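You operate a simulated robot arm through the tools that you are given. There is no shell and no other tool.

You are at the controls of a simulated robot arm. One attempt, no reset.

TASK
Wipe the dust off the big leaf and give the black pot a quarter turn.
Fine: the leaf cloth is in the unit drawer; it goes back, drawer shut. What is to be rubbed or washed off counts as gone when no trace of it is left.
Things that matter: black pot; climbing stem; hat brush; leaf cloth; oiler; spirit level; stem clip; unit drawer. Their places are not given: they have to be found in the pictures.

The check looks at the end state, three seconds after you hand in, the way a careful person would. Anything else that was tipped, shoved, dropped, spilled or broken makes it a failure. Flat cloth is picked up by pressing the open fingertips on it (5 to 10 N) and closing them slowly along it; thin cloth reads only 2 to 8 mm in the jaws.

THE ROBOT
A 6-joint arm with a two-finger parallel gripper, fixed in place. Base frame: the origin is at the foot of the arm, x ahead of it, y to its left, z up. Readings come in mm, degrees, newtons and seconds.
With the tool pointing down near the work surface it reaches from about 140 to 840 mm from the base axis. Its first joint turns from -166.0 to 166.0 degrees. Payload 3.91 kg.
The TCP is the grasp point between the finger pads, 30 mm short of the fingertips. In the tool frame z runs along the fingers and y along their closing line. Largest opening 110 mm; finger width 20, thickness 10; the body of the gripper, 48 by 112 mm, starts 55 mm behind the TCP.
Orientation is that of the tool frame in the base frame, as [roll, pitch, yaw] about the fixed x, y, z axes, in that order (R = Rz(yaw) Ry(pitch) Rx(roll)). With the fingers straight down and closing along the base's y, the tool's x points along the base's -x, its y along +y and its z along -z.

THE INTERFACE
- The arm moves only by the tool jog_arm. Its argument "commands" is a list of rows, each a list of 6 numbers: the shift along the tool's x, y, z in units of 200 mm (1.0 is 200 mm), then the turn, a rotation vector about the tool's x, y, z in units of 180 degrees (1.0 is 180 degrees). In form: [[dx, dy, dz, ax, ay, az], ...]. A call has 1 to 20 rows; each row is the pose to reach, as a shift and turn from the pose commanded when the call began, along the tool's axes at that moment. "jaw" is the closure in counts, from 0 (fully open) to 255 (shut), set as the call begins (left out, the last holds). A call with a number of a shift or a turn outside -1 to 1 is refused whole. A row lasts 0.2 s, in which the tool goes at most 50 mm and 8.6 degrees; a call with a longer step from one row to the next is refused whole, and so is a gripper value outside its range. A pose out of reach is approached as far as the arm can. The call stops where the force on the tool passes 90 N (or 10 N more than at its start, if that is more) or the arm is blocked; 0.2 s more then pass. Each finger travels about 108 mm/s and halts on what it meets, pressing with about 40 N; the grip force reading is that of the motor and also rises with nothing between the fingers. The clock runs only during rows and for 0.2 s after the last one: add rows that repeat a pose to give the fingers time. The reply holds the time, the measured pose of the TCP, the force on the tool along the base axes, the opening and the grip force, in the units named above and with some noise, with the torque about the TCP (base axes, N m) and any sound that the robot's microphone picked up.
- Cameras (640 x 400 px; columns grow to the right, rows downward): "scene" is fixed at [386.4, 646.1, 1512.4]; the picture's right is [-0.98, -0.18, 0.00], its down [-0.04, 0.24, -0.97] and it looks along [0.18, -0.95, -0.25] (base axes); focal length 344 px, centre (320, 200). "wrist" rides on the gripper at [77, 7, -115] in the tool frame; the picture's right is [-0.09, 1.00, 0.00], its down [-0.80, -0.07, -0.59] and it looks along [-0.59, -0.05, 0.80] (tool axes); focal length 270 px, centre (320, 200).
- capture(camera): a new picture of that camera. It takes no simulated time.
- slide_trunk(by): slides the trunk up (or, below 0, down) by that many mm; the arm rides with it, the base frame stays. It gives what a move gives, with no picture.
- locate(camera, pixels): for up to 12 pixels [column, row] of the newest picture of that camera ("zoom" is the newest enlarged one), the place [x, y, z] in the base frame of the surface seen there, good to about 2 mm, but the place of the scene camera against the robot may be out by one fixed shift of up to 18 mm in any direction. It takes no simulated time.
- enlarge(camera, box): a new picture of the part [left, top, right, bottom] of that camera's present view, enlarged. It takes no simulated time.
- job_done(): hands the job in; it is judged then, once.

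Unless the task says otherwise, let go and move clear before handing in.

The tools are called after "Request:" as name(argument=value, ...) on one line, values as JSON. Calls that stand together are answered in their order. jog_arm: Moves the arm, as the interface text tells. Its arguments: {"type":"object","properties":{"commands":{"type":"array","items":{"type":"array","items":{"type":"number"}}},"jaw":{"type":"number"}},"required":["commands"]} The other tools are called the same way: slide_trunk (by) slides the trunk up or down; capture (camera) takes a picture; locate (camera, pixels) gives the place of the surface under pixels of a picture; enlarge (camera, box) takes an enlarged picture of a part of a camera's view; job_done () hands the job in.

At the start:

```text
time: 0.0
eef_pos: [305.1, -188.5, 1400.2]
ee_rot: [180.0, 0.0, -179.9]
ft_force: [0.4, 0.4, 0.5]
moment: [0.01, 0.01, -0.01]
finger_gap: 109.9
finger_force: 0.0
trunk travel left (down, up): [-489.0, 51.0]
```

scene: 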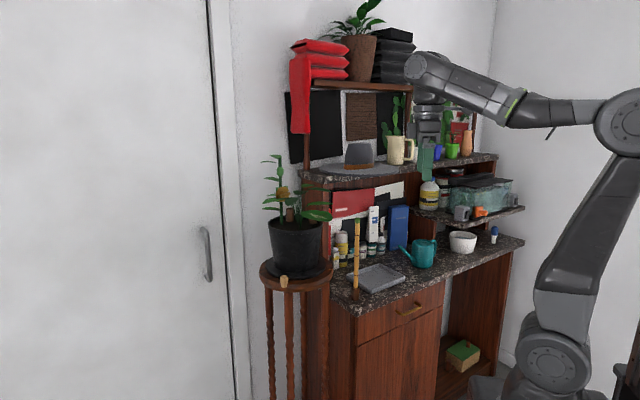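
wrist: 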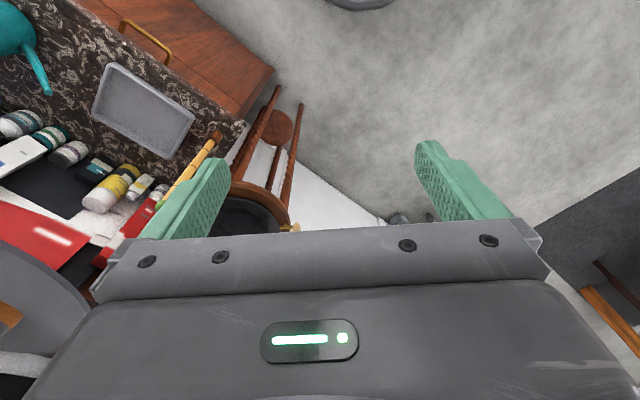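

The scene shows a plant stand with a black pot around (297,245), and a cabinet unit with a drawer (handle at about (410,310)). I'll enlarge parts of the scene to identify the objects.

Request:
enlarge(camera="scene", box=[240, 140, 350, 300])

Request:
enlarge(camera="scene", box=[320, 180, 540, 340])

Request:
enlarge(camera="scene", box=[280, 0, 520, 180])

```text
2.50 times, centred on (295, 220) of scene
```

zoom: 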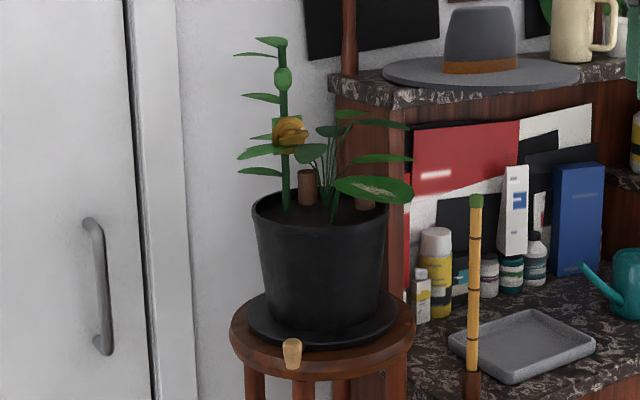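

```text
2.50 times, centred on (430, 260) of scene
```

zoom: 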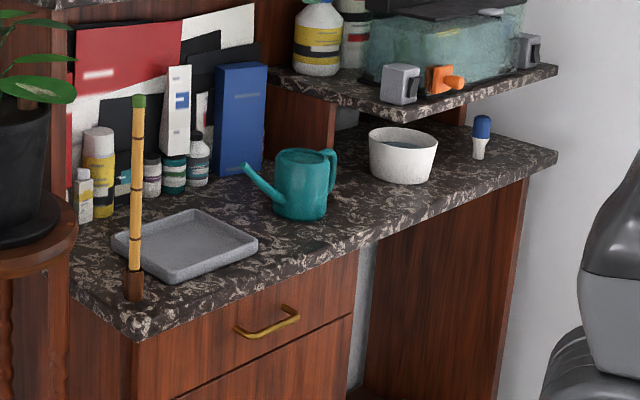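

```text
2.22 times, centred on (400, 90) of scene
```

zoom: 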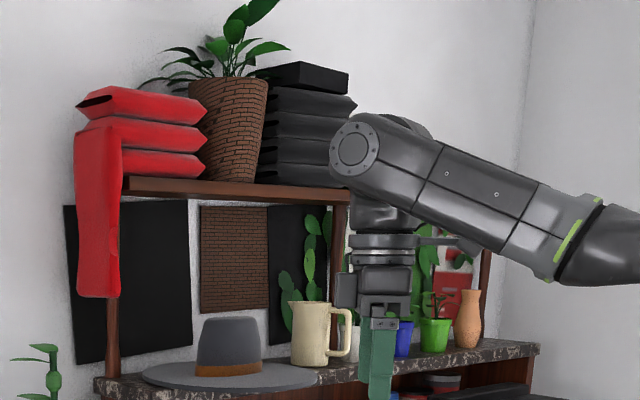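

The black pot sits on the plant stand with a dusty leaf near scene (309,215) and a clip on the stem around (290,193). I'll zoom in closer on these parts and measure places.

Request:
enlarge(camera="scene", box=[255, 150, 335, 230])

Request:
enlarge(camera="scene", box=[275, 180, 315, 205])

Request:
enlarge(camera="scene", box=[250, 210, 340, 300])

Request:
locate(camera="scene", pixels=[[290, 193], [309, 215], [285, 212], [297, 245], [285, 281], [274, 161], [282, 157], [320, 215], [300, 218], [296, 211], [298, 268], [283, 170]])

```text
5.00 times, centred on (295, 190) of scene
```

zoom: 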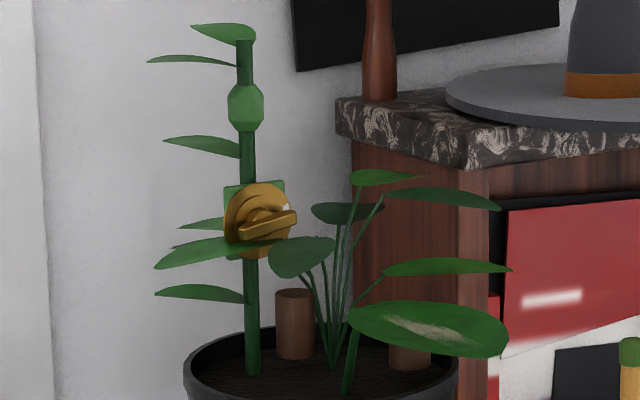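

```text
16.00 times, centred on (295, 192) of scene
```

zoom: 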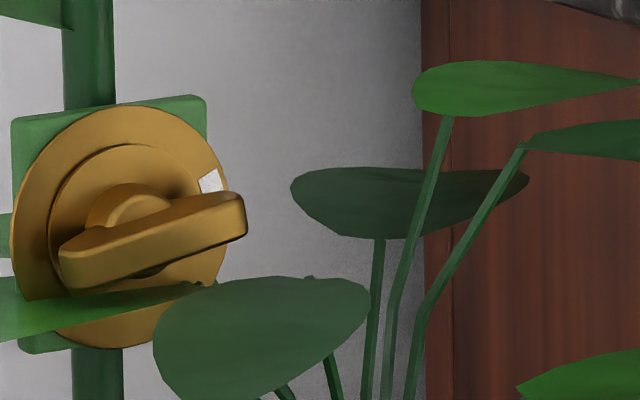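

```text
4.44 times, centred on (295, 255) of scene
```

zoom: 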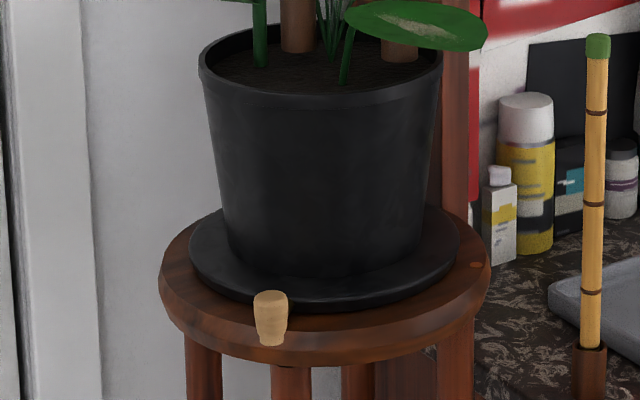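

```text
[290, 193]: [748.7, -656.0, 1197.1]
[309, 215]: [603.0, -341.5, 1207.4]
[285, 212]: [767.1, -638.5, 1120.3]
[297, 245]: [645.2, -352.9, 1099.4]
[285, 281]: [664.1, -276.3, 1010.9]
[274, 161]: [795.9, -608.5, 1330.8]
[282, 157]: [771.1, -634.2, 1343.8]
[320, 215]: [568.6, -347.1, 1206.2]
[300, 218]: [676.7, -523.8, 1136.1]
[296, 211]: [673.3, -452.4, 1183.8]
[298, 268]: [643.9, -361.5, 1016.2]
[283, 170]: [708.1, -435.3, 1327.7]
```

The clip looks like a rotary dial with a lever and white mark, mounted on a green plate behind/around the stem. I'll measure it from an enlarged picture.

Request:
enlarge(camera="scene", box=[265, 150, 325, 220])

```text
5.71 times, centred on (295, 185) of scene
```

zoom: 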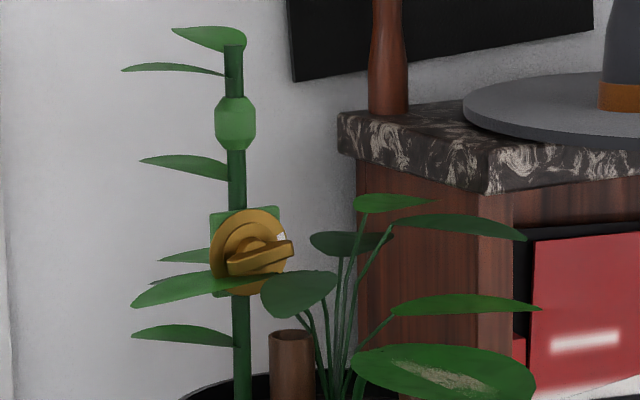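

Request:
locate(camera="zoom", pixels=[[234, 45], [235, 122], [237, 180], [215, 215], [275, 212], [240, 250], [225, 255], [260, 262], [282, 237], [240, 330], [242, 385], [290, 248]])

Request:
locate(camera="zoom", pixels=[[355, 365], [400, 345], [450, 350], [530, 380], [440, 390], [480, 380], [395, 365], [420, 300], [460, 218], [395, 205], [300, 300], [150, 295]])

```text
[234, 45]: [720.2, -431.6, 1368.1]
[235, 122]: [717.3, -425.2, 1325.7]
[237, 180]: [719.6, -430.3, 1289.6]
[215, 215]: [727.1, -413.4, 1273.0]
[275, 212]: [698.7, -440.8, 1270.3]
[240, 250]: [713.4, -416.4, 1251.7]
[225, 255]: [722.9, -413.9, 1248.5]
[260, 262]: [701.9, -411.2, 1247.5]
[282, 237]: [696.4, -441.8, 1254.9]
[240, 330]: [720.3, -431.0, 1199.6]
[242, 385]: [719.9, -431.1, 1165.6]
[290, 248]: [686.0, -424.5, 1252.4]
```

```text
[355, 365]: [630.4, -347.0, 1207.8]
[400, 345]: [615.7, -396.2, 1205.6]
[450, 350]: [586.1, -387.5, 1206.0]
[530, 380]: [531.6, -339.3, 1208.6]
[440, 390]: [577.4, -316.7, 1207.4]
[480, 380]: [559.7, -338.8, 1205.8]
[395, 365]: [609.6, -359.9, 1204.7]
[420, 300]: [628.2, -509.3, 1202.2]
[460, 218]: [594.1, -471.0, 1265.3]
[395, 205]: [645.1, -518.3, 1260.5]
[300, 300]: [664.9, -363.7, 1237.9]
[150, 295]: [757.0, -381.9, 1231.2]
```

The climbing stem stands in the pot at about (720,-431), and the clip is at z≈1250. Now I'll measure the drawer, handle and stand.

Request:
enlarge(camera="scene", box=[330, 260, 460, 345])

Request:
locate(camera="scene", pixels=[[398, 313], [422, 305], [410, 310], [358, 322], [442, 288], [358, 343], [442, 308], [345, 305], [400, 285], [440, 275], [375, 278], [357, 290]])

Request:
locate(camera="scene", pixels=[[262, 270], [330, 268], [297, 288], [270, 222], [322, 222], [297, 229], [285, 286], [285, 277], [318, 280], [277, 270], [297, 276], [318, 268]])

```text
4.71 times, centred on (395, 302) of scene
```

zoom: 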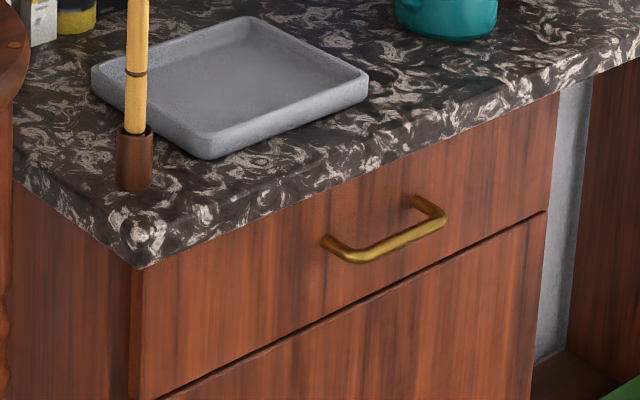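

```text
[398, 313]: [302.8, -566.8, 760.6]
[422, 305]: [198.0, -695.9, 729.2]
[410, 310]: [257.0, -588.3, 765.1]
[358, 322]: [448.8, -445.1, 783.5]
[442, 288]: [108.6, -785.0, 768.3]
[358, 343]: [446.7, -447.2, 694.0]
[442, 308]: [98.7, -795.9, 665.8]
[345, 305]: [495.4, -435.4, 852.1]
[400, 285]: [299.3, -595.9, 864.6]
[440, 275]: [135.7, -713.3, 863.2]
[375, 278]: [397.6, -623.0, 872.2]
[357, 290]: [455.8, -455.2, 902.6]
```

```text
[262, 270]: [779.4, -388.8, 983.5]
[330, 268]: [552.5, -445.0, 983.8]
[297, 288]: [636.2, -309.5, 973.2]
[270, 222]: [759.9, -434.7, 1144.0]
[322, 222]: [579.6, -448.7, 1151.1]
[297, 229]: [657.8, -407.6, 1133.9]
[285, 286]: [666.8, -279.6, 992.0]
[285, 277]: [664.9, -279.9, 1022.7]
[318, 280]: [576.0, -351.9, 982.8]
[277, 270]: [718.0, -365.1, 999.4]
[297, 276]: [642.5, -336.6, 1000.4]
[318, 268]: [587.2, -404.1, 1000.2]
```

The cabinet front runs at 45° (plane x−y≈894), with the drawer handle near (257,-588,765); pot centre is about (670,-440). I'll turn the wrist 34° toward the pot to look at the plant with the wrist camera.

Request:
jog_arm(commands=[[0, 0, 0, 0, 0, 0.045], [0, 0, 0, 0, 0, 0.09], [0, 0, 0, 0, 0, 0.135], [0, 0, 0, 0, 0, 0.18]])

Request:
capture(camera="wrist")

```text
time: 1.0
eef_pos: [305.5, -186.8, 1400.5]
ee_rot: [-180.0, 0.1, 147.6]
ft_force: [-0.4, -0.2, 0.0]
moment: [0.03, 0.01, -0.03]
finger_gap: 109.8
finger_force: 0.0
trunk travel left (down, up): [-489.0, 51.0]
```

```text
taken
```

wrist: 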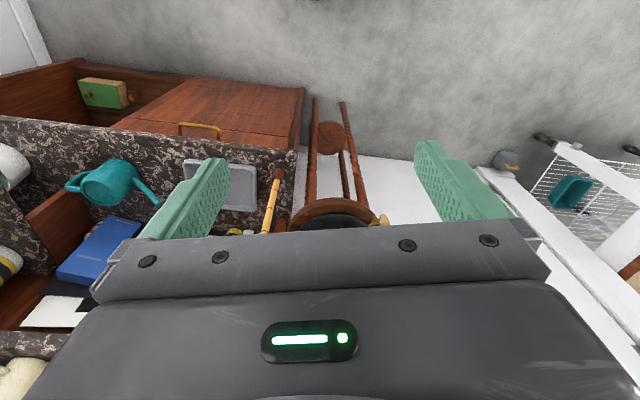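

The wrist picture shows the stand at (335,215), drawer handle at (200,128), and other objects (a green box at (105,93)). I'll enlarge a few parts to identify.

Request:
enlarge(camera="wrist", box=[240, 90, 430, 240])

Request:
enlarge(camera="wrist", box=[60, 50, 240, 170])

Request:
enlarge(camera="wrist", box=[470, 120, 640, 240])

Request:
enlarge(camera="scene", box=[430, 320, 520, 400])

```text
2.67 times, centred on (335, 165) of wrist
```

zoom: 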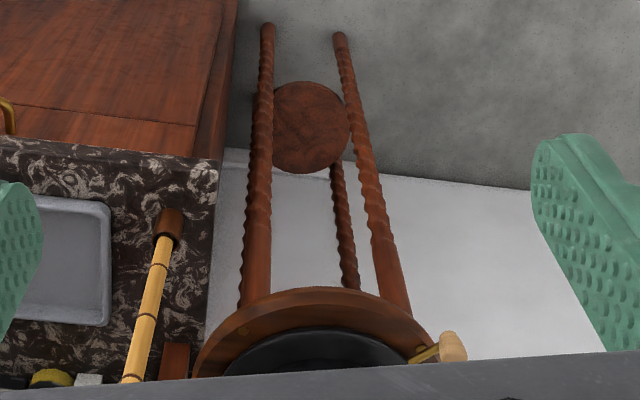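

```text
3.33 times, centred on (150, 110) of wrist
```

zoom: 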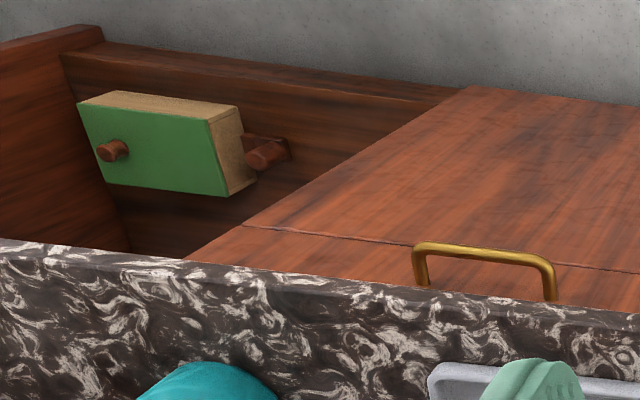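

```text
3.33 times, centred on (555, 180) of wrist
```

zoom: 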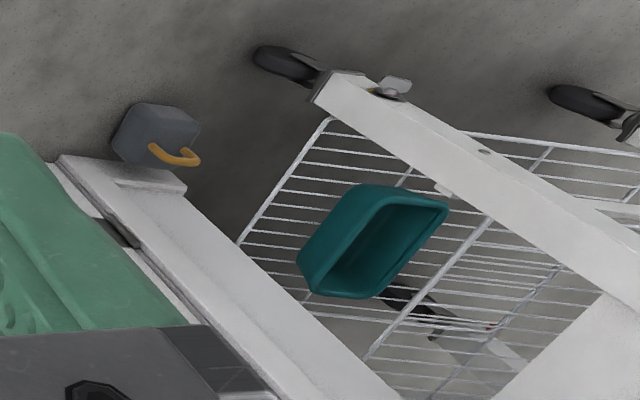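

```text
5.00 times, centred on (475, 360) of scene
```

zoom: 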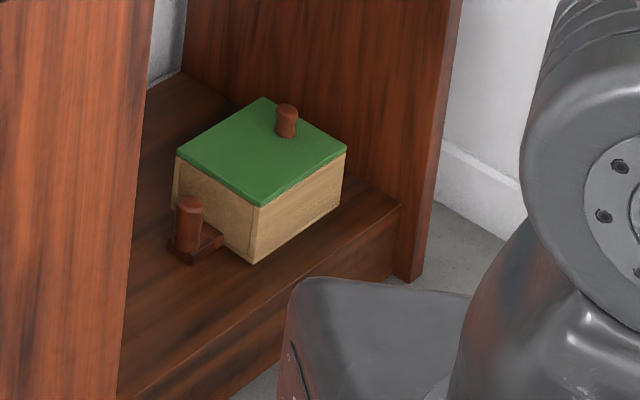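

The tan object at the stand front (zoom (440,350)) seems to have a brass rod attached, possibly a lever. I'll pitch the tool forward 50° so the wrist camera looks horizontally at the plant.

Request:
jog_arm(commands=[[0, 0, 0, 0, -0.046, 0], [0, 0, 0, 0, -0.092, 0], [0, 0, 0, 0, -0.138, 0], [0, 0, 0, 0, -0.184, 0], [0, 0, 0, 0, -0.23, 0], [0, 0, 0, 0, -0.276, 0]])

Request:
capture(camera="wrist")

Request:
capture(camera="scene")

```text
time: 2.2
eef_pos: [352.3, -209.7, 1344.7]
ee_rot: [-177.6, 30.9, 148.5]
ft_force: [0.6, 0.3, -1.3]
moment: [0.0, 0.01, -0.03]
finger_gap: 109.8
finger_force: 0.1
trunk travel left (down, up): [-489.0, 51.0]
stopped in row 6: the arm was blocked; the commanded pose is now the measured one
```

```text
taken
```

wrist: 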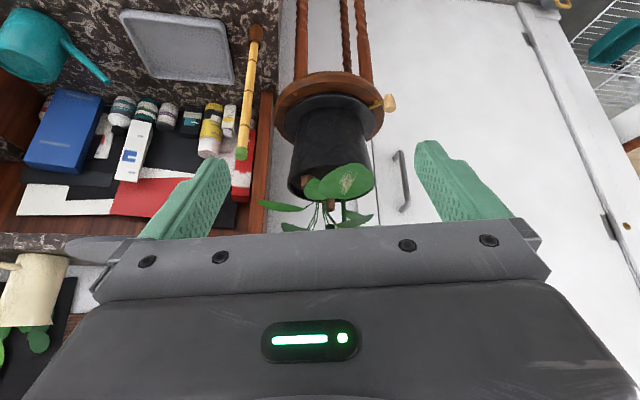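

```text
taken
```

scene: 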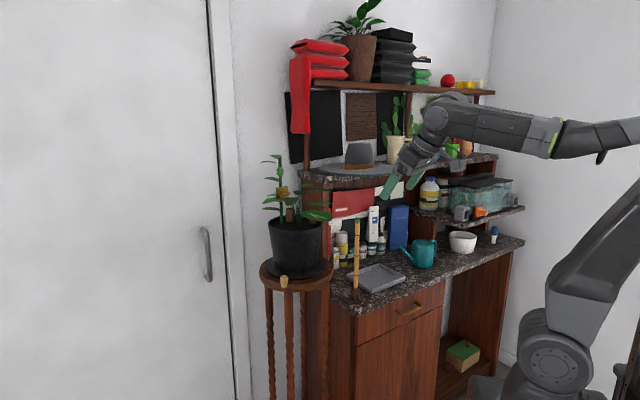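

The arm stopped short (blocked at a joint limit probably), with the tool tilted 31°. The plant is now visible at wrist (335,190); I'll enlarge it.

Request:
enlarge(camera="wrist", box=[240, 60, 420, 240])

Request:
enlarge(camera="wrist", box=[340, 80, 420, 130])

Request:
locate(camera="wrist", pixels=[[347, 183], [330, 185], [370, 185], [312, 190], [345, 168], [340, 198], [389, 102], [376, 104], [335, 85], [300, 100], [370, 110], [333, 135]])

```text
2.22 times, centred on (330, 150) of wrist
```

zoom: 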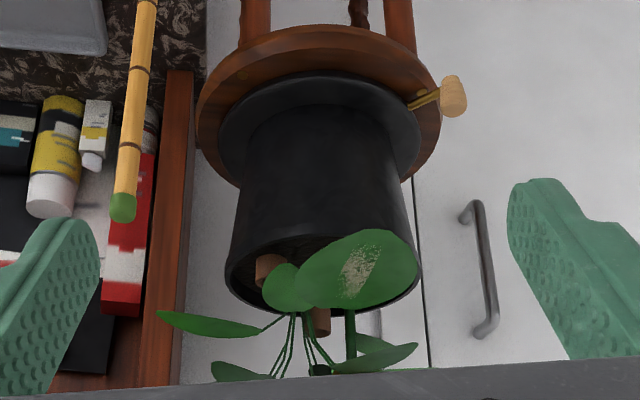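

```text
8.00 times, centred on (380, 105) of wrist
```

zoom: 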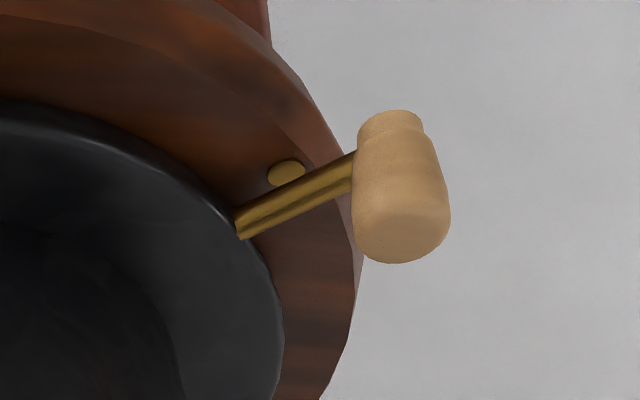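

```text
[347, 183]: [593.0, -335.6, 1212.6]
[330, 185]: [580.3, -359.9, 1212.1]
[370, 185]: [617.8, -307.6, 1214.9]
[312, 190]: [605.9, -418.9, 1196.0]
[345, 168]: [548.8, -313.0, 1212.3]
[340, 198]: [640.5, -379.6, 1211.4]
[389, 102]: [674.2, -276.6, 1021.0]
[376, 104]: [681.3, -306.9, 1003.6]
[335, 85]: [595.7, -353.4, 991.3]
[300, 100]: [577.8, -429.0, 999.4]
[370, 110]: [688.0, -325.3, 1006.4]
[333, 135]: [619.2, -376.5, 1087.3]
```

The knob on the stand is a crank lever: a brass arm from the saucer with a wooden knob at about (674,-277,1021), with a brass index dot beside it. Next I check the brass dots and shelf extents, before moving nearer.

Request:
locate(camera="wrist", pixels=[[110, 238], [75, 243], [15, 242], [30, 280], [30, 338], [240, 190], [255, 130], [370, 103], [290, 130], [298, 190], [345, 205], [360, 215]])

Request:
locate(camera="scene", pixels=[[305, 173], [320, 182], [330, 178], [355, 173], [400, 175], [497, 156], [330, 270], [300, 45], [310, 90], [412, 205], [523, 208], [345, 165]])

Request:
enlarge(camera="scene", box=[310, 255, 340, 285])

```text
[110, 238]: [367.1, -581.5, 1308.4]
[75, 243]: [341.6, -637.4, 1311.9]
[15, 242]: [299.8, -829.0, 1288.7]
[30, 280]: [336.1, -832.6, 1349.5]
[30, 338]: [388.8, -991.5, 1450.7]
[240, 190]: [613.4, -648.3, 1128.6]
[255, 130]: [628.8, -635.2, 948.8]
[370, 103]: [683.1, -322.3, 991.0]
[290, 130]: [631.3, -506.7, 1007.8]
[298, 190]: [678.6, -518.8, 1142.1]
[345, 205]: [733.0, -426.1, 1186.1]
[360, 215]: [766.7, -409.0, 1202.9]
```

```text
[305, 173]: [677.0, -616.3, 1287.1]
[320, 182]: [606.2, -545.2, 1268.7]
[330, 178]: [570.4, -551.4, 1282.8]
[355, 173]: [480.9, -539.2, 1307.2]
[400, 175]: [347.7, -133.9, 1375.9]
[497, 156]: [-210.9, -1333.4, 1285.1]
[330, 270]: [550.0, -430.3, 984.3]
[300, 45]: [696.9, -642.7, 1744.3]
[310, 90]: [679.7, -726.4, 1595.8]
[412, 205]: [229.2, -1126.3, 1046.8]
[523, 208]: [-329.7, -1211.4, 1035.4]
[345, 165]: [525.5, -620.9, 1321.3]
```

```text
13.33 times, centred on (325, 270) of scene
```

zoom: 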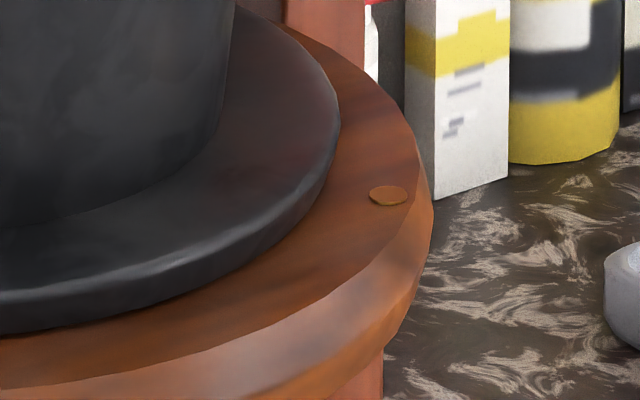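

The index dots fit a turntable centred near (675,-437): lever now at the front dot (angle 86°), next dot on the right at 176°. I'll move closer with more tilt to inspect the clip on the climbing stem.

Request:
jog_arm(commands=[[-0.22, 0.017, 0.063, 0, -0.02, 0], [-0.44, 0.035, 0.126, 0, -0.06, 0], [-0.656, 0.052, 0.189, 0, -0.1, 0], [-0.656, 0.052, 0.189, 0, -0.14, 0], [-0.656, 0.052, 0.189, 0, -0.18, 0], [-0.656, 0.052, 0.189, 0, -0.217, 0]])

Request:
capture(camera="wrist")

```text
time: 3.6
eef_pos: [467.4, -270.4, 1382.7]
ee_rot: [-173.9, 70.5, 152.8]
ft_force: [0.1, -0.1, -0.2]
moment: [0.04, 0.03, -0.02]
finger_gap: 109.8
finger_force: 0.1
trunk travel left (down, up): [-489.0, 51.0]
```

```text
taken
```

wrist: 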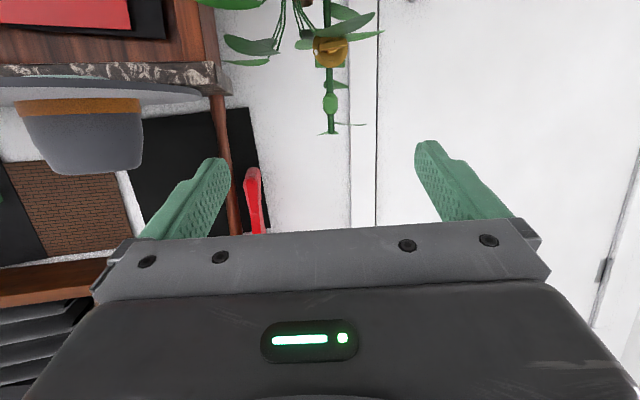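

The clip is visible at wrist (330,50) and the stem top at (329,132). I'll enlarge and measure.

Request:
enlarge(camera="wrist", box=[270, 0, 400, 140])

Request:
enlarge(camera="wrist", box=[305, 20, 357, 80])

Request:
locate(camera="wrist", pixels=[[330, 50], [316, 40], [346, 50], [330, 38], [331, 102], [328, 130], [331, 75], [320, 64], [343, 64], [327, 10], [365, 20], [245, 45]])

```text
2.86 times, centred on (335, 70) of wrist
```

zoom: 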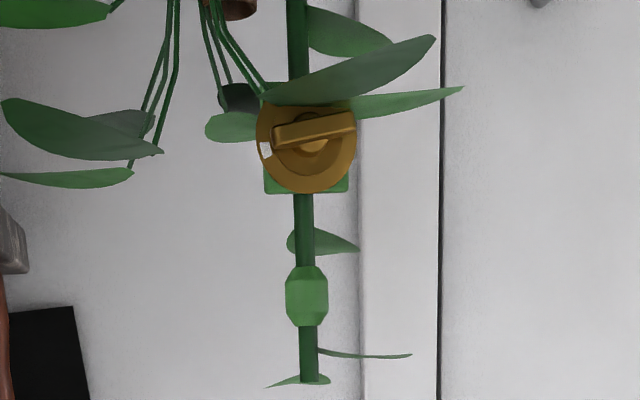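

```text
6.67 times, centred on (331, 50) of wrist
```

zoom: 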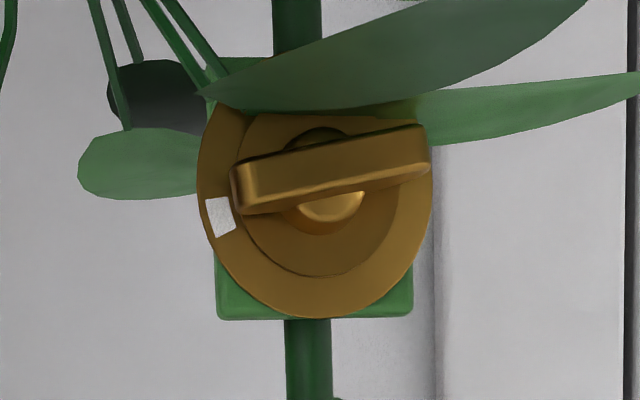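

```text
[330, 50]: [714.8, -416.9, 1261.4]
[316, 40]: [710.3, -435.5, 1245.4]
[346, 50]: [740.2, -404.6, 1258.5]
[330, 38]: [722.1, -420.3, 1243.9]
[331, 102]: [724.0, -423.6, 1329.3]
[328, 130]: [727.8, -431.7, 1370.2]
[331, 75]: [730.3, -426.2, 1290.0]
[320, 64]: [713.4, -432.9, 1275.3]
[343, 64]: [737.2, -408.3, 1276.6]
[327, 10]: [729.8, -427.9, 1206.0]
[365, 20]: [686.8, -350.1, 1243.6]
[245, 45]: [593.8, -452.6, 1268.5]
```

The clip is a rotary dial on the stem itself with its bar pointing at the white mark; nothing seems to tie it to the wall, so I leave it alone for now. I'll retract, point the tool down, then lower the trunk to look at the drawer.

Request:
jog_arm(commands=[[0.022, -0.014, -0.095, 0, 0.043, 0], [0.044, -0.028, -0.19, 0, 0.087, 0], [0.067, -0.041, -0.286, 0, 0.13, 0], [0.089, -0.055, -0.381, 0, 0.174, 0], [0.111, -0.069, -0.476, 0, 0.217, 0], [0.133, -0.083, -0.571, 0, 0.26, 0], [0.156, -0.096, -0.667, 0, 0.304, 0], [0.178, -0.11, -0.762, 0, 0.347, 0], [0.2, -0.124, -0.857, 0, 0.392, 0]])

```text
time: 5.6
eef_pos: [307.7, -196.0, 1403.9]
ee_rot: [-178.1, -0.3, 147.1]
ft_force: [0.3, -0.1, 0.0]
moment: [-0.04, 0.0, 0.03]
finger_gap: 110.1
finger_force: 0.1
trunk travel left (down, up): [-489.0, 51.0]
```

The tool is pointing down at (308,-196,1404). I'll lower the trunk 400 mm and look.

Request:
slide_trunk(by=-400)

Request:
capture(camera="scene")

Request:
capture(camera="wrist")

```text
time: 9.5
eef_pos: [307.8, -194.7, 1003.8]
ee_rot: [-178.0, -0.1, 147.2]
ft_force: [0.0, 0.5, 0.2]
moment: [0.01, -0.03, -0.03]
finger_gap: 110.1
finger_force: 0.0
trunk travel left (down, up): [-89.0, 451.0]
```

```text
taken
```

scene: 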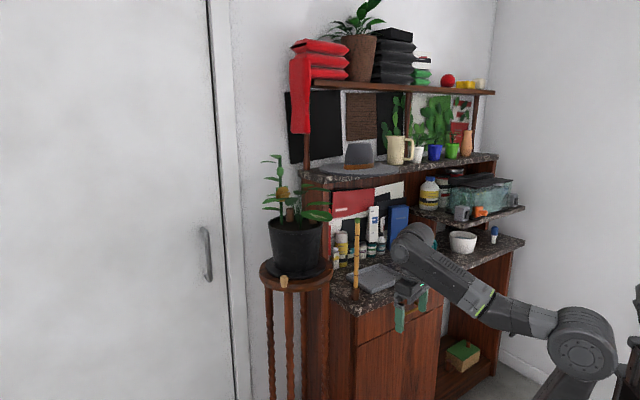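

```text
taken
```

wrist: 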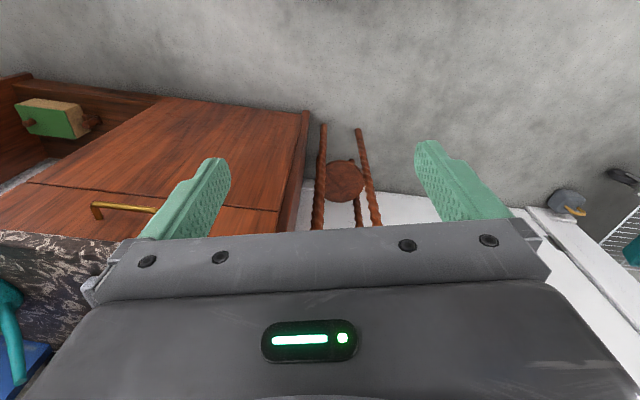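

The handle shows at wrist (95–155, 207). I'll measure handle and drawer-edge points from this view.

Request:
locate(camera="wrist", pixels=[[96, 206], [120, 207], [145, 209], [96, 214], [130, 190], [240, 207], [275, 215], [60, 185], [30, 235], [100, 235], [20, 215], [150, 180]])

Request:
enlarge(camera="wrist", box=[60, 160, 220, 250])

```text
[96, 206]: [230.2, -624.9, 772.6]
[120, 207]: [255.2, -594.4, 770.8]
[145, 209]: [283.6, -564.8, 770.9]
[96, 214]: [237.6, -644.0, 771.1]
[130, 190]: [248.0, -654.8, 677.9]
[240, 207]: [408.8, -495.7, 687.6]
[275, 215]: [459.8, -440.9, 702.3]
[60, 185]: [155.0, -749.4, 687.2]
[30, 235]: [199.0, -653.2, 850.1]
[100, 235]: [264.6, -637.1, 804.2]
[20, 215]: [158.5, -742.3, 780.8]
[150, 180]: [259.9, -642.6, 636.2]
```

```text
4.00 times, centred on (140, 205) of wrist
```

zoom: 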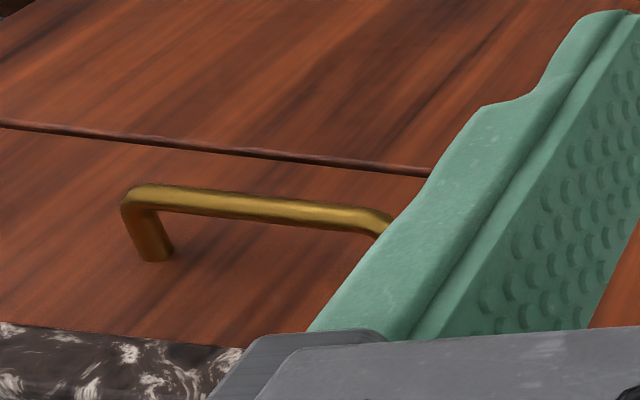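

The drawer front plane is x−y≈902, the bar sits ~33 mm out at z≈766 centred near (265,-591), and the counter overhangs it. I'll bring the tool horizontal facing the drawer, with fingers closing vertically.

Request:
jog_arm(commands=[[0, -0.064, 0.036, 0.0296, -0.0239, -0.0239], [0, -0.129, 0.071, 0.0592, -0.0478, -0.0478], [0, -0.193, 0.107, 0.0888, -0.0717, -0.0717], [0, -0.257, 0.143, 0.1184, -0.0956, -0.0956], [0, -0.321, 0.179, 0.148, -0.1195, -0.1195], [0, -0.386, 0.214, 0.1776, -0.1434, -0.1434], [0, -0.45, 0.25, 0.2073, -0.1673, -0.1673], [0, -0.514, 0.286, 0.2369, -0.1911, -0.1911], [0, -0.579, 0.321, 0.2665, -0.215, -0.215], [0, -0.643, 0.357, 0.2961, -0.2389, -0.2389], [0, -0.707, 0.393, 0.3257, -0.2628, -0.2628], [0, -0.771, 0.429, 0.3553, -0.2867, -0.2867], [0, -0.836, 0.464, 0.3849, -0.3106, -0.3106], [0, -0.9, 0.5, 0.4145, -0.3345, -0.3345]])

Request:
capture(camera="wrist")

Request:
capture(camera="scene")

```text
time: 11.2
eef_pos: [293.4, -289.6, 899.0]
ee_rot: [-136.4, 6.9, -171.2]
ft_force: [-0.1, 0.1, -2.1]
moment: [-0.1, -0.1, 0.03]
finger_gap: 109.9
finger_force: 0.2
trunk travel left (down, up): [-89.0, 451.0]
stopped in row 8: the arm was blocked; the commanded pose is now the measured one
```

```text
taken
```

wrist: 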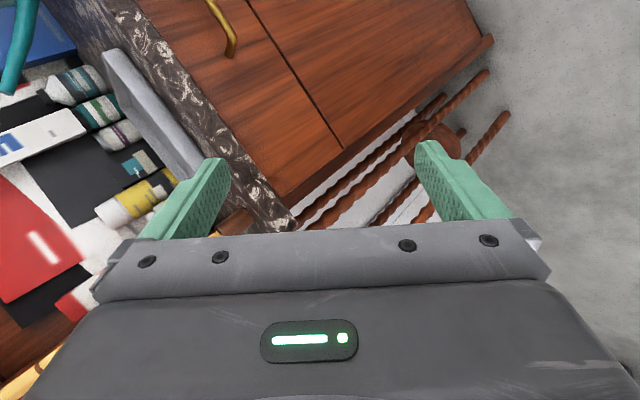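

```text
taken
```

scene: 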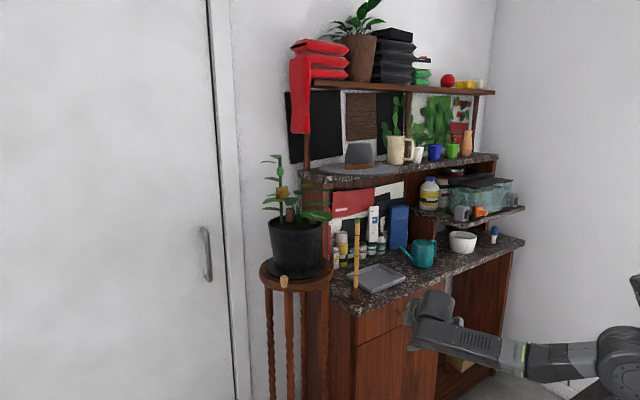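

The arm stopped at row 8 near (293,-290,899), likely because the wrist got too close to the base with the tilted tool; nothing was touched. I'll lower the trunk 80 mm more, then move outward to a pre-grasp with 60° tilt.

Request:
slide_trunk(by=-80)

```text
time: 12.4
eef_pos: [301.6, -290.9, 813.9]
ee_rot: [-136.7, 6.6, -171.1]
ft_force: [-0.3, -0.9, 0.6]
moment: [-0.04, -0.04, 0.04]
finger_gap: 110.1
finger_force: 0.2
trunk travel left (down, up): [-9.0, 531.0]
```

Now at (302,-291,814). I move to the pre-grasp at about (193,-518,825) facing the handle with 60° tilt and jaws part-closed.

Request:
jog_arm(commands=[[0.1, -0.121, 0.088, 0.0108, -0.0193, -0.022], [0.199, -0.243, 0.176, 0.0217, -0.0386, -0.0439], [0.299, -0.364, 0.264, 0.0325, -0.058, -0.0659], [0.399, -0.486, 0.352, 0.0433, -0.0773, -0.0878], [0.499, -0.607, 0.44, 0.0542, -0.0966, -0.1098], [0.598, -0.729, 0.528, 0.065, -0.1159, -0.1317], [0.698, -0.85, 0.616, 0.0759, -0.1353, -0.1537]], jaw=150)

Request:
capture(camera="wrist")

Request:
capture(camera="scene")

```text
time: 14.0
eef_pos: [188.2, -516.0, 833.6]
ee_rot: [-119.2, 0.4, -134.8]
ft_force: [0.1, 0.2, 0.2]
moment: [-0.02, 0.01, -0.03]
finger_gap: 45.3
finger_force: 0.2
trunk travel left (down, up): [-9.0, 531.0]
```

```text
taken
```

wrist: 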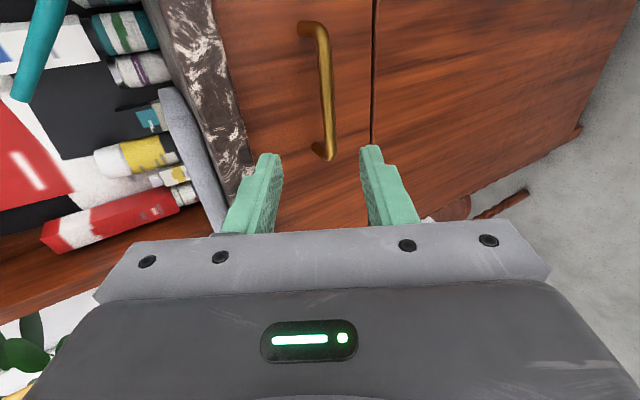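

```text
taken
```

scene: 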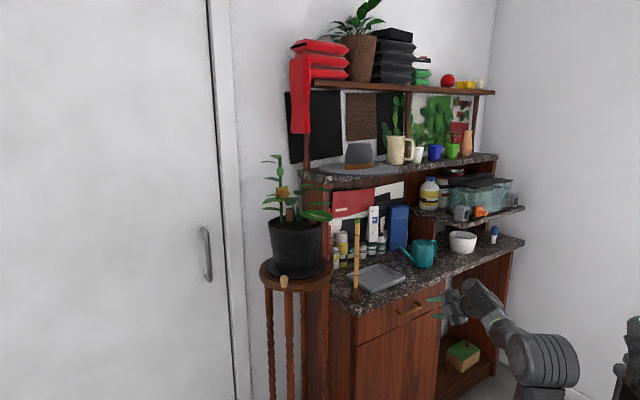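

The pre-grasp pose is reached and the handle is clear in the wrist view from (312,25) to (325,155). I'll measure it precisely.

Request:
locate(camera="wrist", pixels=[[322, 40], [325, 70], [328, 100], [330, 130], [328, 150], [318, 152], [303, 28], [322, 90], [333, 90], [290, 90], [345, 90], [240, 120]])

Request:
enlarge(camera="wrist", box=[270, 0, 390, 180])

```text
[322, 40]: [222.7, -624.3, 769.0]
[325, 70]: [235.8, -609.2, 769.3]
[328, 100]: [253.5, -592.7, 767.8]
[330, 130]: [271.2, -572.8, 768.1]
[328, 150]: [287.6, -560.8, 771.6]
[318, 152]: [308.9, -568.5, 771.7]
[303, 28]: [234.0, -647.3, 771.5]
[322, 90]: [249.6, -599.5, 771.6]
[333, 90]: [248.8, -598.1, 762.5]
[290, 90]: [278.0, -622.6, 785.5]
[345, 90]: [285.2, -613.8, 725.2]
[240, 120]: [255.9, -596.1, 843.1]
```

```text
2.22 times, centred on (330, 90) of wrist
```

zoom: 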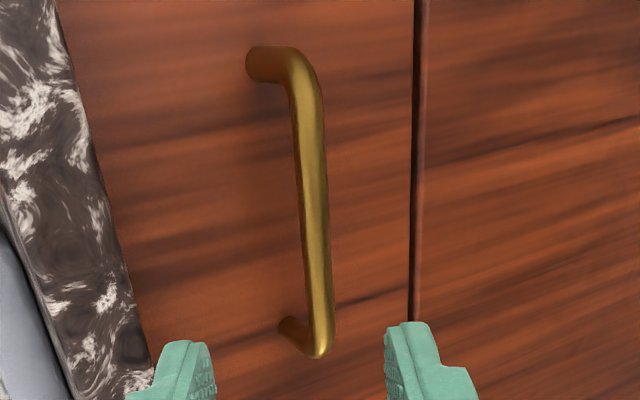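

The bar centre is at n≈602 mm, z≈767, spanning about t=190–285. I'll advance along the tool axis so the bar sits 12 mm inside the fingertips.

Request:
jog_arm(commands=[[0.021, 0.035, 0.15, 0, 0, 0], [0.021, 0.035, 0.3, 0, 0, 0], [0.021, 0.035, 0.43, 0, 0, 0], [0.021, 0.035, 0.5, 0, 0, 0], [0.021, 0.035, 0.529, 0, 0, 0], [0.021, 0.035, 0.529, 0, 0, 0]])

Request:
capture(camera="wrist")

```text
time: 15.4
eef_pos: [249.1, -581.6, 771.6]
ee_rot: [-119.3, 0.3, -134.8]
ft_force: [0.4, -0.4, -0.6]
moment: [0.04, -0.03, 0.01]
finger_gap: 45.3
finger_force: 0.1
trunk travel left (down, up): [-9.0, 531.0]
```

```text
taken
```

wrist: 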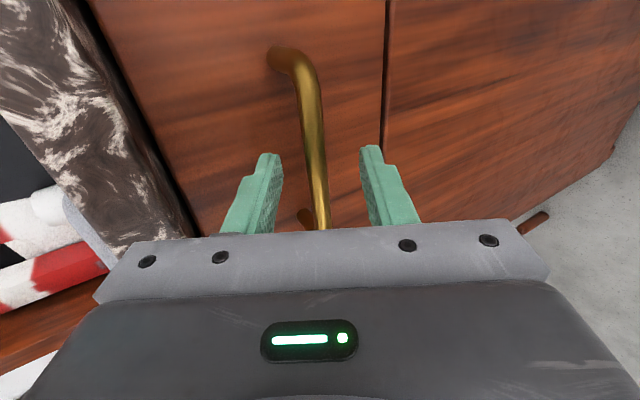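

The bar passes between the fingers with no contact force. Closing the jaws on it.

Request:
jog_arm(commands=[[0, 0, 0, 0, 0, 0], [0, 0, 0, 0, 0, 0], [0, 0, 0, 0, 0, 0]], jaw=255)

```text
time: 16.2
eef_pos: [248.8, -581.7, 774.0]
ee_rot: [-119.3, 0.2, -134.8]
ft_force: [1.0, -1.1, 9.6]
moment: [-0.18, -0.05, 0.1]
finger_gap: 11.6
finger_force: 44.8
trunk travel left (down, up): [-9.0, 531.0]
```

The bar is gripped (11.6 mm). I'll pull the drawer outward 100 mm slowly.

Request:
jog_arm(commands=[[0, 0.049, -0.087, 0, 0, 0], [0, 0.098, -0.175, 0, 0, 0], [0, 0.146, -0.262, 0, 0, 0], [0, 0.195, -0.349, 0, 0, 0], [0, 0.244, -0.4365, 0, 0, 0]])

Request:
capture(camera="wrist")

```text
time: 17.4
eef_pos: [178.3, -511.5, 774.2]
ee_rot: [-119.4, 0.3, -134.8]
ft_force: [1.7, 1.8, 4.8]
moment: [-0.14, 0.08, 0.04]
finger_gap: 11.9
finger_force: 45.1
trunk travel left (down, up): [-9.0, 531.0]
```

```text
taken
```

wrist: 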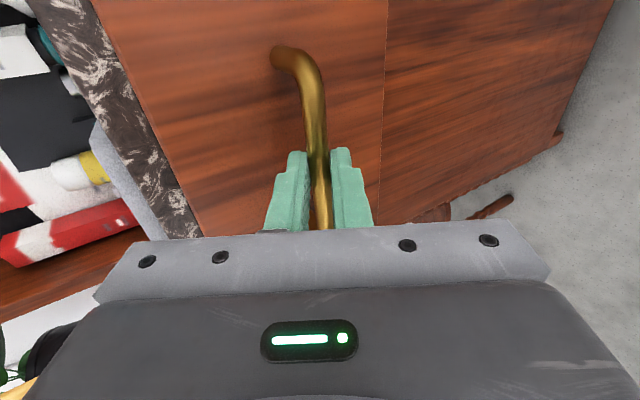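

The drawer came out 100 mm with little force. Pulling a further 100 mm and checking the scene.

Request:
jog_arm(commands=[[0, 0.049, -0.087, 0, 0, 0], [0, 0.098, -0.175, 0, 0, 0], [0, 0.146, -0.262, 0, 0, 0], [0, 0.195, -0.349, 0, 0, 0], [0, 0.244, -0.4365, 0, 0, 0]])

Request:
capture(camera="scene")

Request:
enlarge(camera="scene", box=[330, 260, 490, 370])

```text
time: 18.6
eef_pos: [106.7, -440.2, 773.7]
ee_rot: [-119.4, 0.2, -134.7]
ft_force: [6.3, 7.0, 5.4]
moment: [0.14, -0.24, 0.63]
finger_gap: 11.8
finger_force: 45.3
trunk travel left (down, up): [-9.0, 531.0]
```

```text
taken
```

scene: 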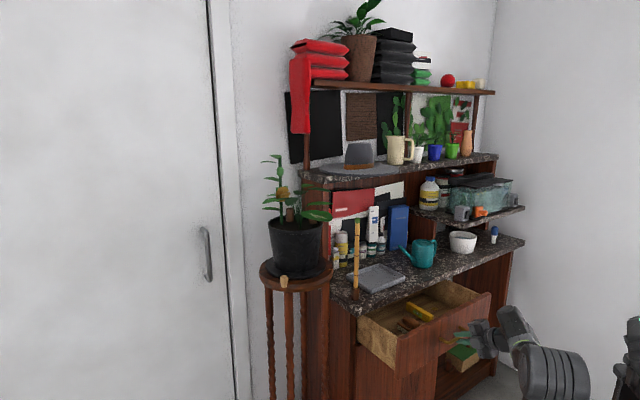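

```text
3.64 times, centred on (410, 315) of scene
```

zoom: 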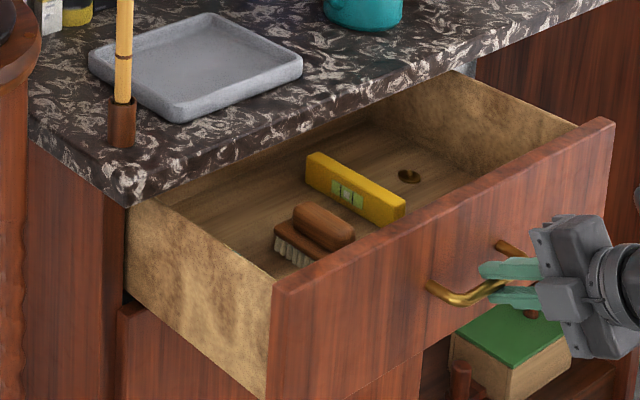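

The drawer is open ~200 mm; inside I see the hat brush (zoom (315,235)), the spirit level (355,190) and a brass thing (410,175). I'll release the handle and back off to look inside from above.

Request:
jog_arm(commands=[[0, 0, 0, 0, 0, 0], [0, 0, 0, 0, 0, 0], [0, 0, -0.1, 0, 0, 0], [0, 0, -0.2, 0, 0, 0]], jaw=150)

Request:
enlarge(camera="scene", box=[350, 270, 490, 350])

```text
time: 19.6
eef_pos: [81.2, -417.0, 792.8]
ee_rot: [-119.4, 0.3, -134.8]
ft_force: [-0.4, 0.3, 0.6]
moment: [0.01, 0.02, -0.01]
finger_gap: 45.5
finger_force: 0.0
trunk travel left (down, up): [-9.0, 531.0]
```

```text
4.57 times, centred on (420, 310) of scene
```

zoom: 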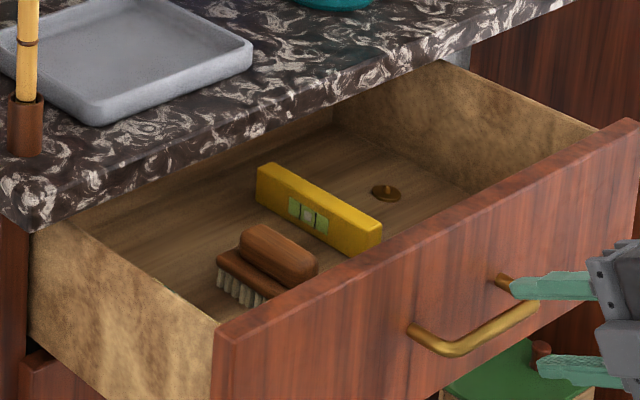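

I've released the handle. I'll raise the trunk 200 mm so I can reorient the tool above the drawer.

Request:
slide_trunk(by=200)

```text
time: 21.7
eef_pos: [82.5, -417.3, 992.7]
ee_rot: [-119.5, 0.3, -134.8]
ft_force: [-0.4, 0.0, 0.5]
moment: [-0.01, 0.01, -0.01]
finger_gap: 45.4
finger_force: 0.1
trunk travel left (down, up): [-209.0, 331.0]
```

Request:
jog_arm(commands=[[0.058, -0.049, 0.078, -0.042, 0, 0], [0.117, -0.098, 0.155, -0.084, 0, 0], [0.175, -0.147, 0.233, -0.126, 0, 0], [0.234, -0.196, 0.31, -0.168, 0, 0], [0.292, -0.244, 0.388, -0.21, 0, 0], [0.35, -0.293, 0.465, -0.252, 0, 0], [0.409, -0.342, 0.543, -0.294, 0, 0], [0.467, -0.391, 0.62, -0.336, 0, 0]], jaw=0)

Request:
capture(camera="wrist")

```text
time: 23.5
eef_pos: [118.3, -588.9, 1001.9]
ee_rot: [180.0, 0.4, -134.9]
ft_force: [-0.8, 1.2, 1.0]
moment: [-0.03, 0.02, 0.0]
finger_gap: 109.8
finger_force: 0.0
trunk travel left (down, up): [-209.0, 331.0]
```

```text
taken
```

wrist: 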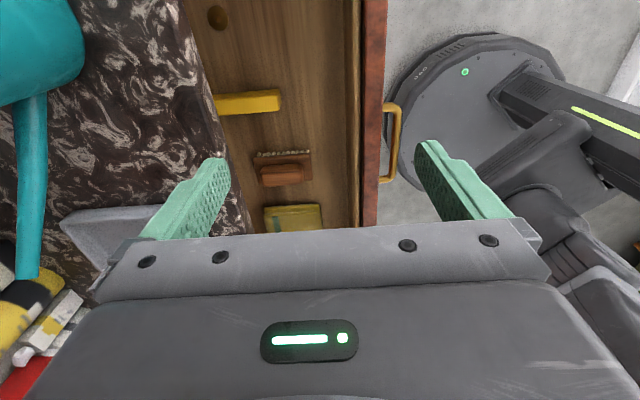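

The drawer interior is visible: oiler disc (217,17), spirit level (248,102), hat brush (283,168), and a yellowish cloth (293,218). I'll measure these.

Request:
locate(camera="wrist", pixels=[[293, 218], [267, 208], [318, 205], [320, 225], [270, 230], [283, 165], [310, 155], [256, 155], [260, 185], [312, 182], [248, 102], [280, 100]])

Request:
locate(camera="wrist", pixels=[[330, 120], [330, 200], [355, 150], [365, 150], [375, 150], [217, 17], [225, 140], [240, 200], [200, 80], [370, 30], [385, 105], [370, 215]])

Request:
enlarge(camera="wrist", box=[200, 0, 400, 235])

```text
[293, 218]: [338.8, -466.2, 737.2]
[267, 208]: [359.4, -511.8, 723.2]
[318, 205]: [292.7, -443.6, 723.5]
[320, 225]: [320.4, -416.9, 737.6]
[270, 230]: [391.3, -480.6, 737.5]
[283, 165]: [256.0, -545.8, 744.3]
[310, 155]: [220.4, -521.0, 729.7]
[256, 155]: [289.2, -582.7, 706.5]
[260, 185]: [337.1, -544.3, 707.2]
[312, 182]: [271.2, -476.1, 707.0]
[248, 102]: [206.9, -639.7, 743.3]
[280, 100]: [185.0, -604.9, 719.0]
```

```text
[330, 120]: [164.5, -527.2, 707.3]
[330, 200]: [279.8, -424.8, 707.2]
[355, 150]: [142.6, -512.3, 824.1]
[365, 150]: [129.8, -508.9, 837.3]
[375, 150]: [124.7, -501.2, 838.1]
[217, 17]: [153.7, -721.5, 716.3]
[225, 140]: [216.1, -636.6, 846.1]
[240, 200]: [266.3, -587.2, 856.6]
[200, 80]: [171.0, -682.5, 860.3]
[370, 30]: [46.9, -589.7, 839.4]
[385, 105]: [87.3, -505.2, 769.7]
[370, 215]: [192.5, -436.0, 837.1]
```

```text
1.70 times, centred on (300, 118) of wrist
```

zoom: 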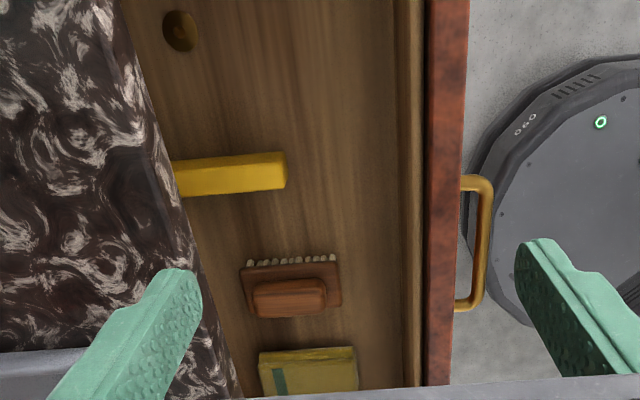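

Drawer floor is at z≈707; the yellow-green item near t≈65–107, n≈521–616 has a top at z≈737. I'll move 180 mm along to see it better.

Request:
jog_arm(commands=[[-0.2, 0, 0, 0, 0, 0], [-0.4, 0, 0, 0, 0, 0], [-0.6, 0, 0, 0, 0, 0], [-0.8, 0, 0, 0, 0, 0], [-0.95, 0, 0, 0, 0, 0]])

Request:
capture(camera="wrist")

Request:
enlarge(camera="wrist", box=[200, 0, 400, 200])

```text
time: 24.7
eef_pos: [255.0, -450.7, 1001.4]
ee_rot: [-180.0, 0.3, -134.8]
ft_force: [-0.1, 0.1, -0.2]
moment: [0.04, 0.01, 0.03]
finger_gap: 110.0
finger_force: 0.2
trunk travel left (down, up): [-209.0, 331.0]
```

```text
taken
```

wrist: 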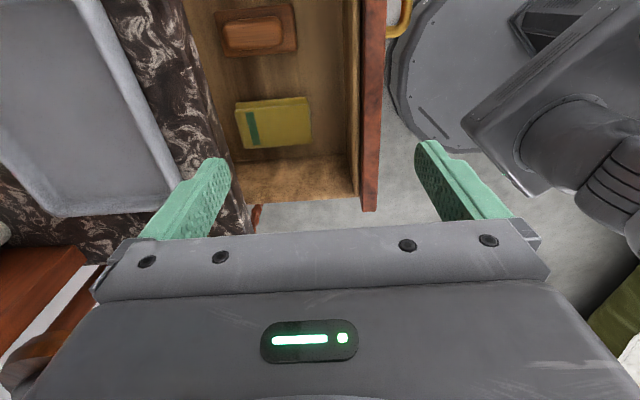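

```text
2.00 times, centred on (300, 100) of wrist
```

zoom: 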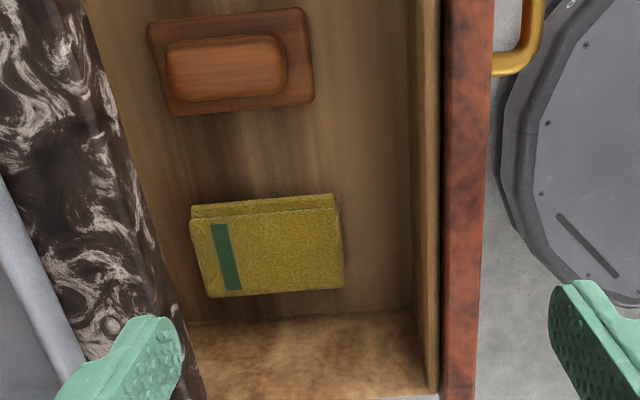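

The leaf cloth is a folded yellow pad with a green stripe (zoom (265,250)). I'll measure its corners and the drawer walls.

Request:
locate(camera="zoom", pixels=[[192, 222], [210, 296], [342, 287], [335, 200], [270, 255], [195, 208], [380, 250], [300, 315], [420, 250], [440, 250], [155, 250], [140, 100]])

Request:
locate(camera="zoom", pixels=[[150, 30], [170, 115], [313, 100], [303, 10], [275, 70], [300, 390], [430, 395], [240, 310], [232, 60], [333, 210], [195, 330], [460, 250]])

```text
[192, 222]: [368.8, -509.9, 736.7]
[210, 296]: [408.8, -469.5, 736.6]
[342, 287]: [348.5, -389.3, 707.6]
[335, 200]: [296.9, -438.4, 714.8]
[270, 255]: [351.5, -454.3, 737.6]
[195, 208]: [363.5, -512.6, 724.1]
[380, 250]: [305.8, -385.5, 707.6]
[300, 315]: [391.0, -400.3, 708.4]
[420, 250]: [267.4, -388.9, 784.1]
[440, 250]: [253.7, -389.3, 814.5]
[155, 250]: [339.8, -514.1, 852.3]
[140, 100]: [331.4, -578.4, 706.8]
```

```text
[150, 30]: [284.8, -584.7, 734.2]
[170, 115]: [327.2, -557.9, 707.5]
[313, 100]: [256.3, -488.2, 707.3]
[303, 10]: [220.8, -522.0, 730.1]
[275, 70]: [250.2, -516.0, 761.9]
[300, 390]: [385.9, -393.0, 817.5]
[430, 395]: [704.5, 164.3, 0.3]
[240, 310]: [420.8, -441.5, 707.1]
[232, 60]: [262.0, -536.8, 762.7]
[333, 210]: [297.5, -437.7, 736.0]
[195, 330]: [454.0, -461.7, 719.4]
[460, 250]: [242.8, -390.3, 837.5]
```

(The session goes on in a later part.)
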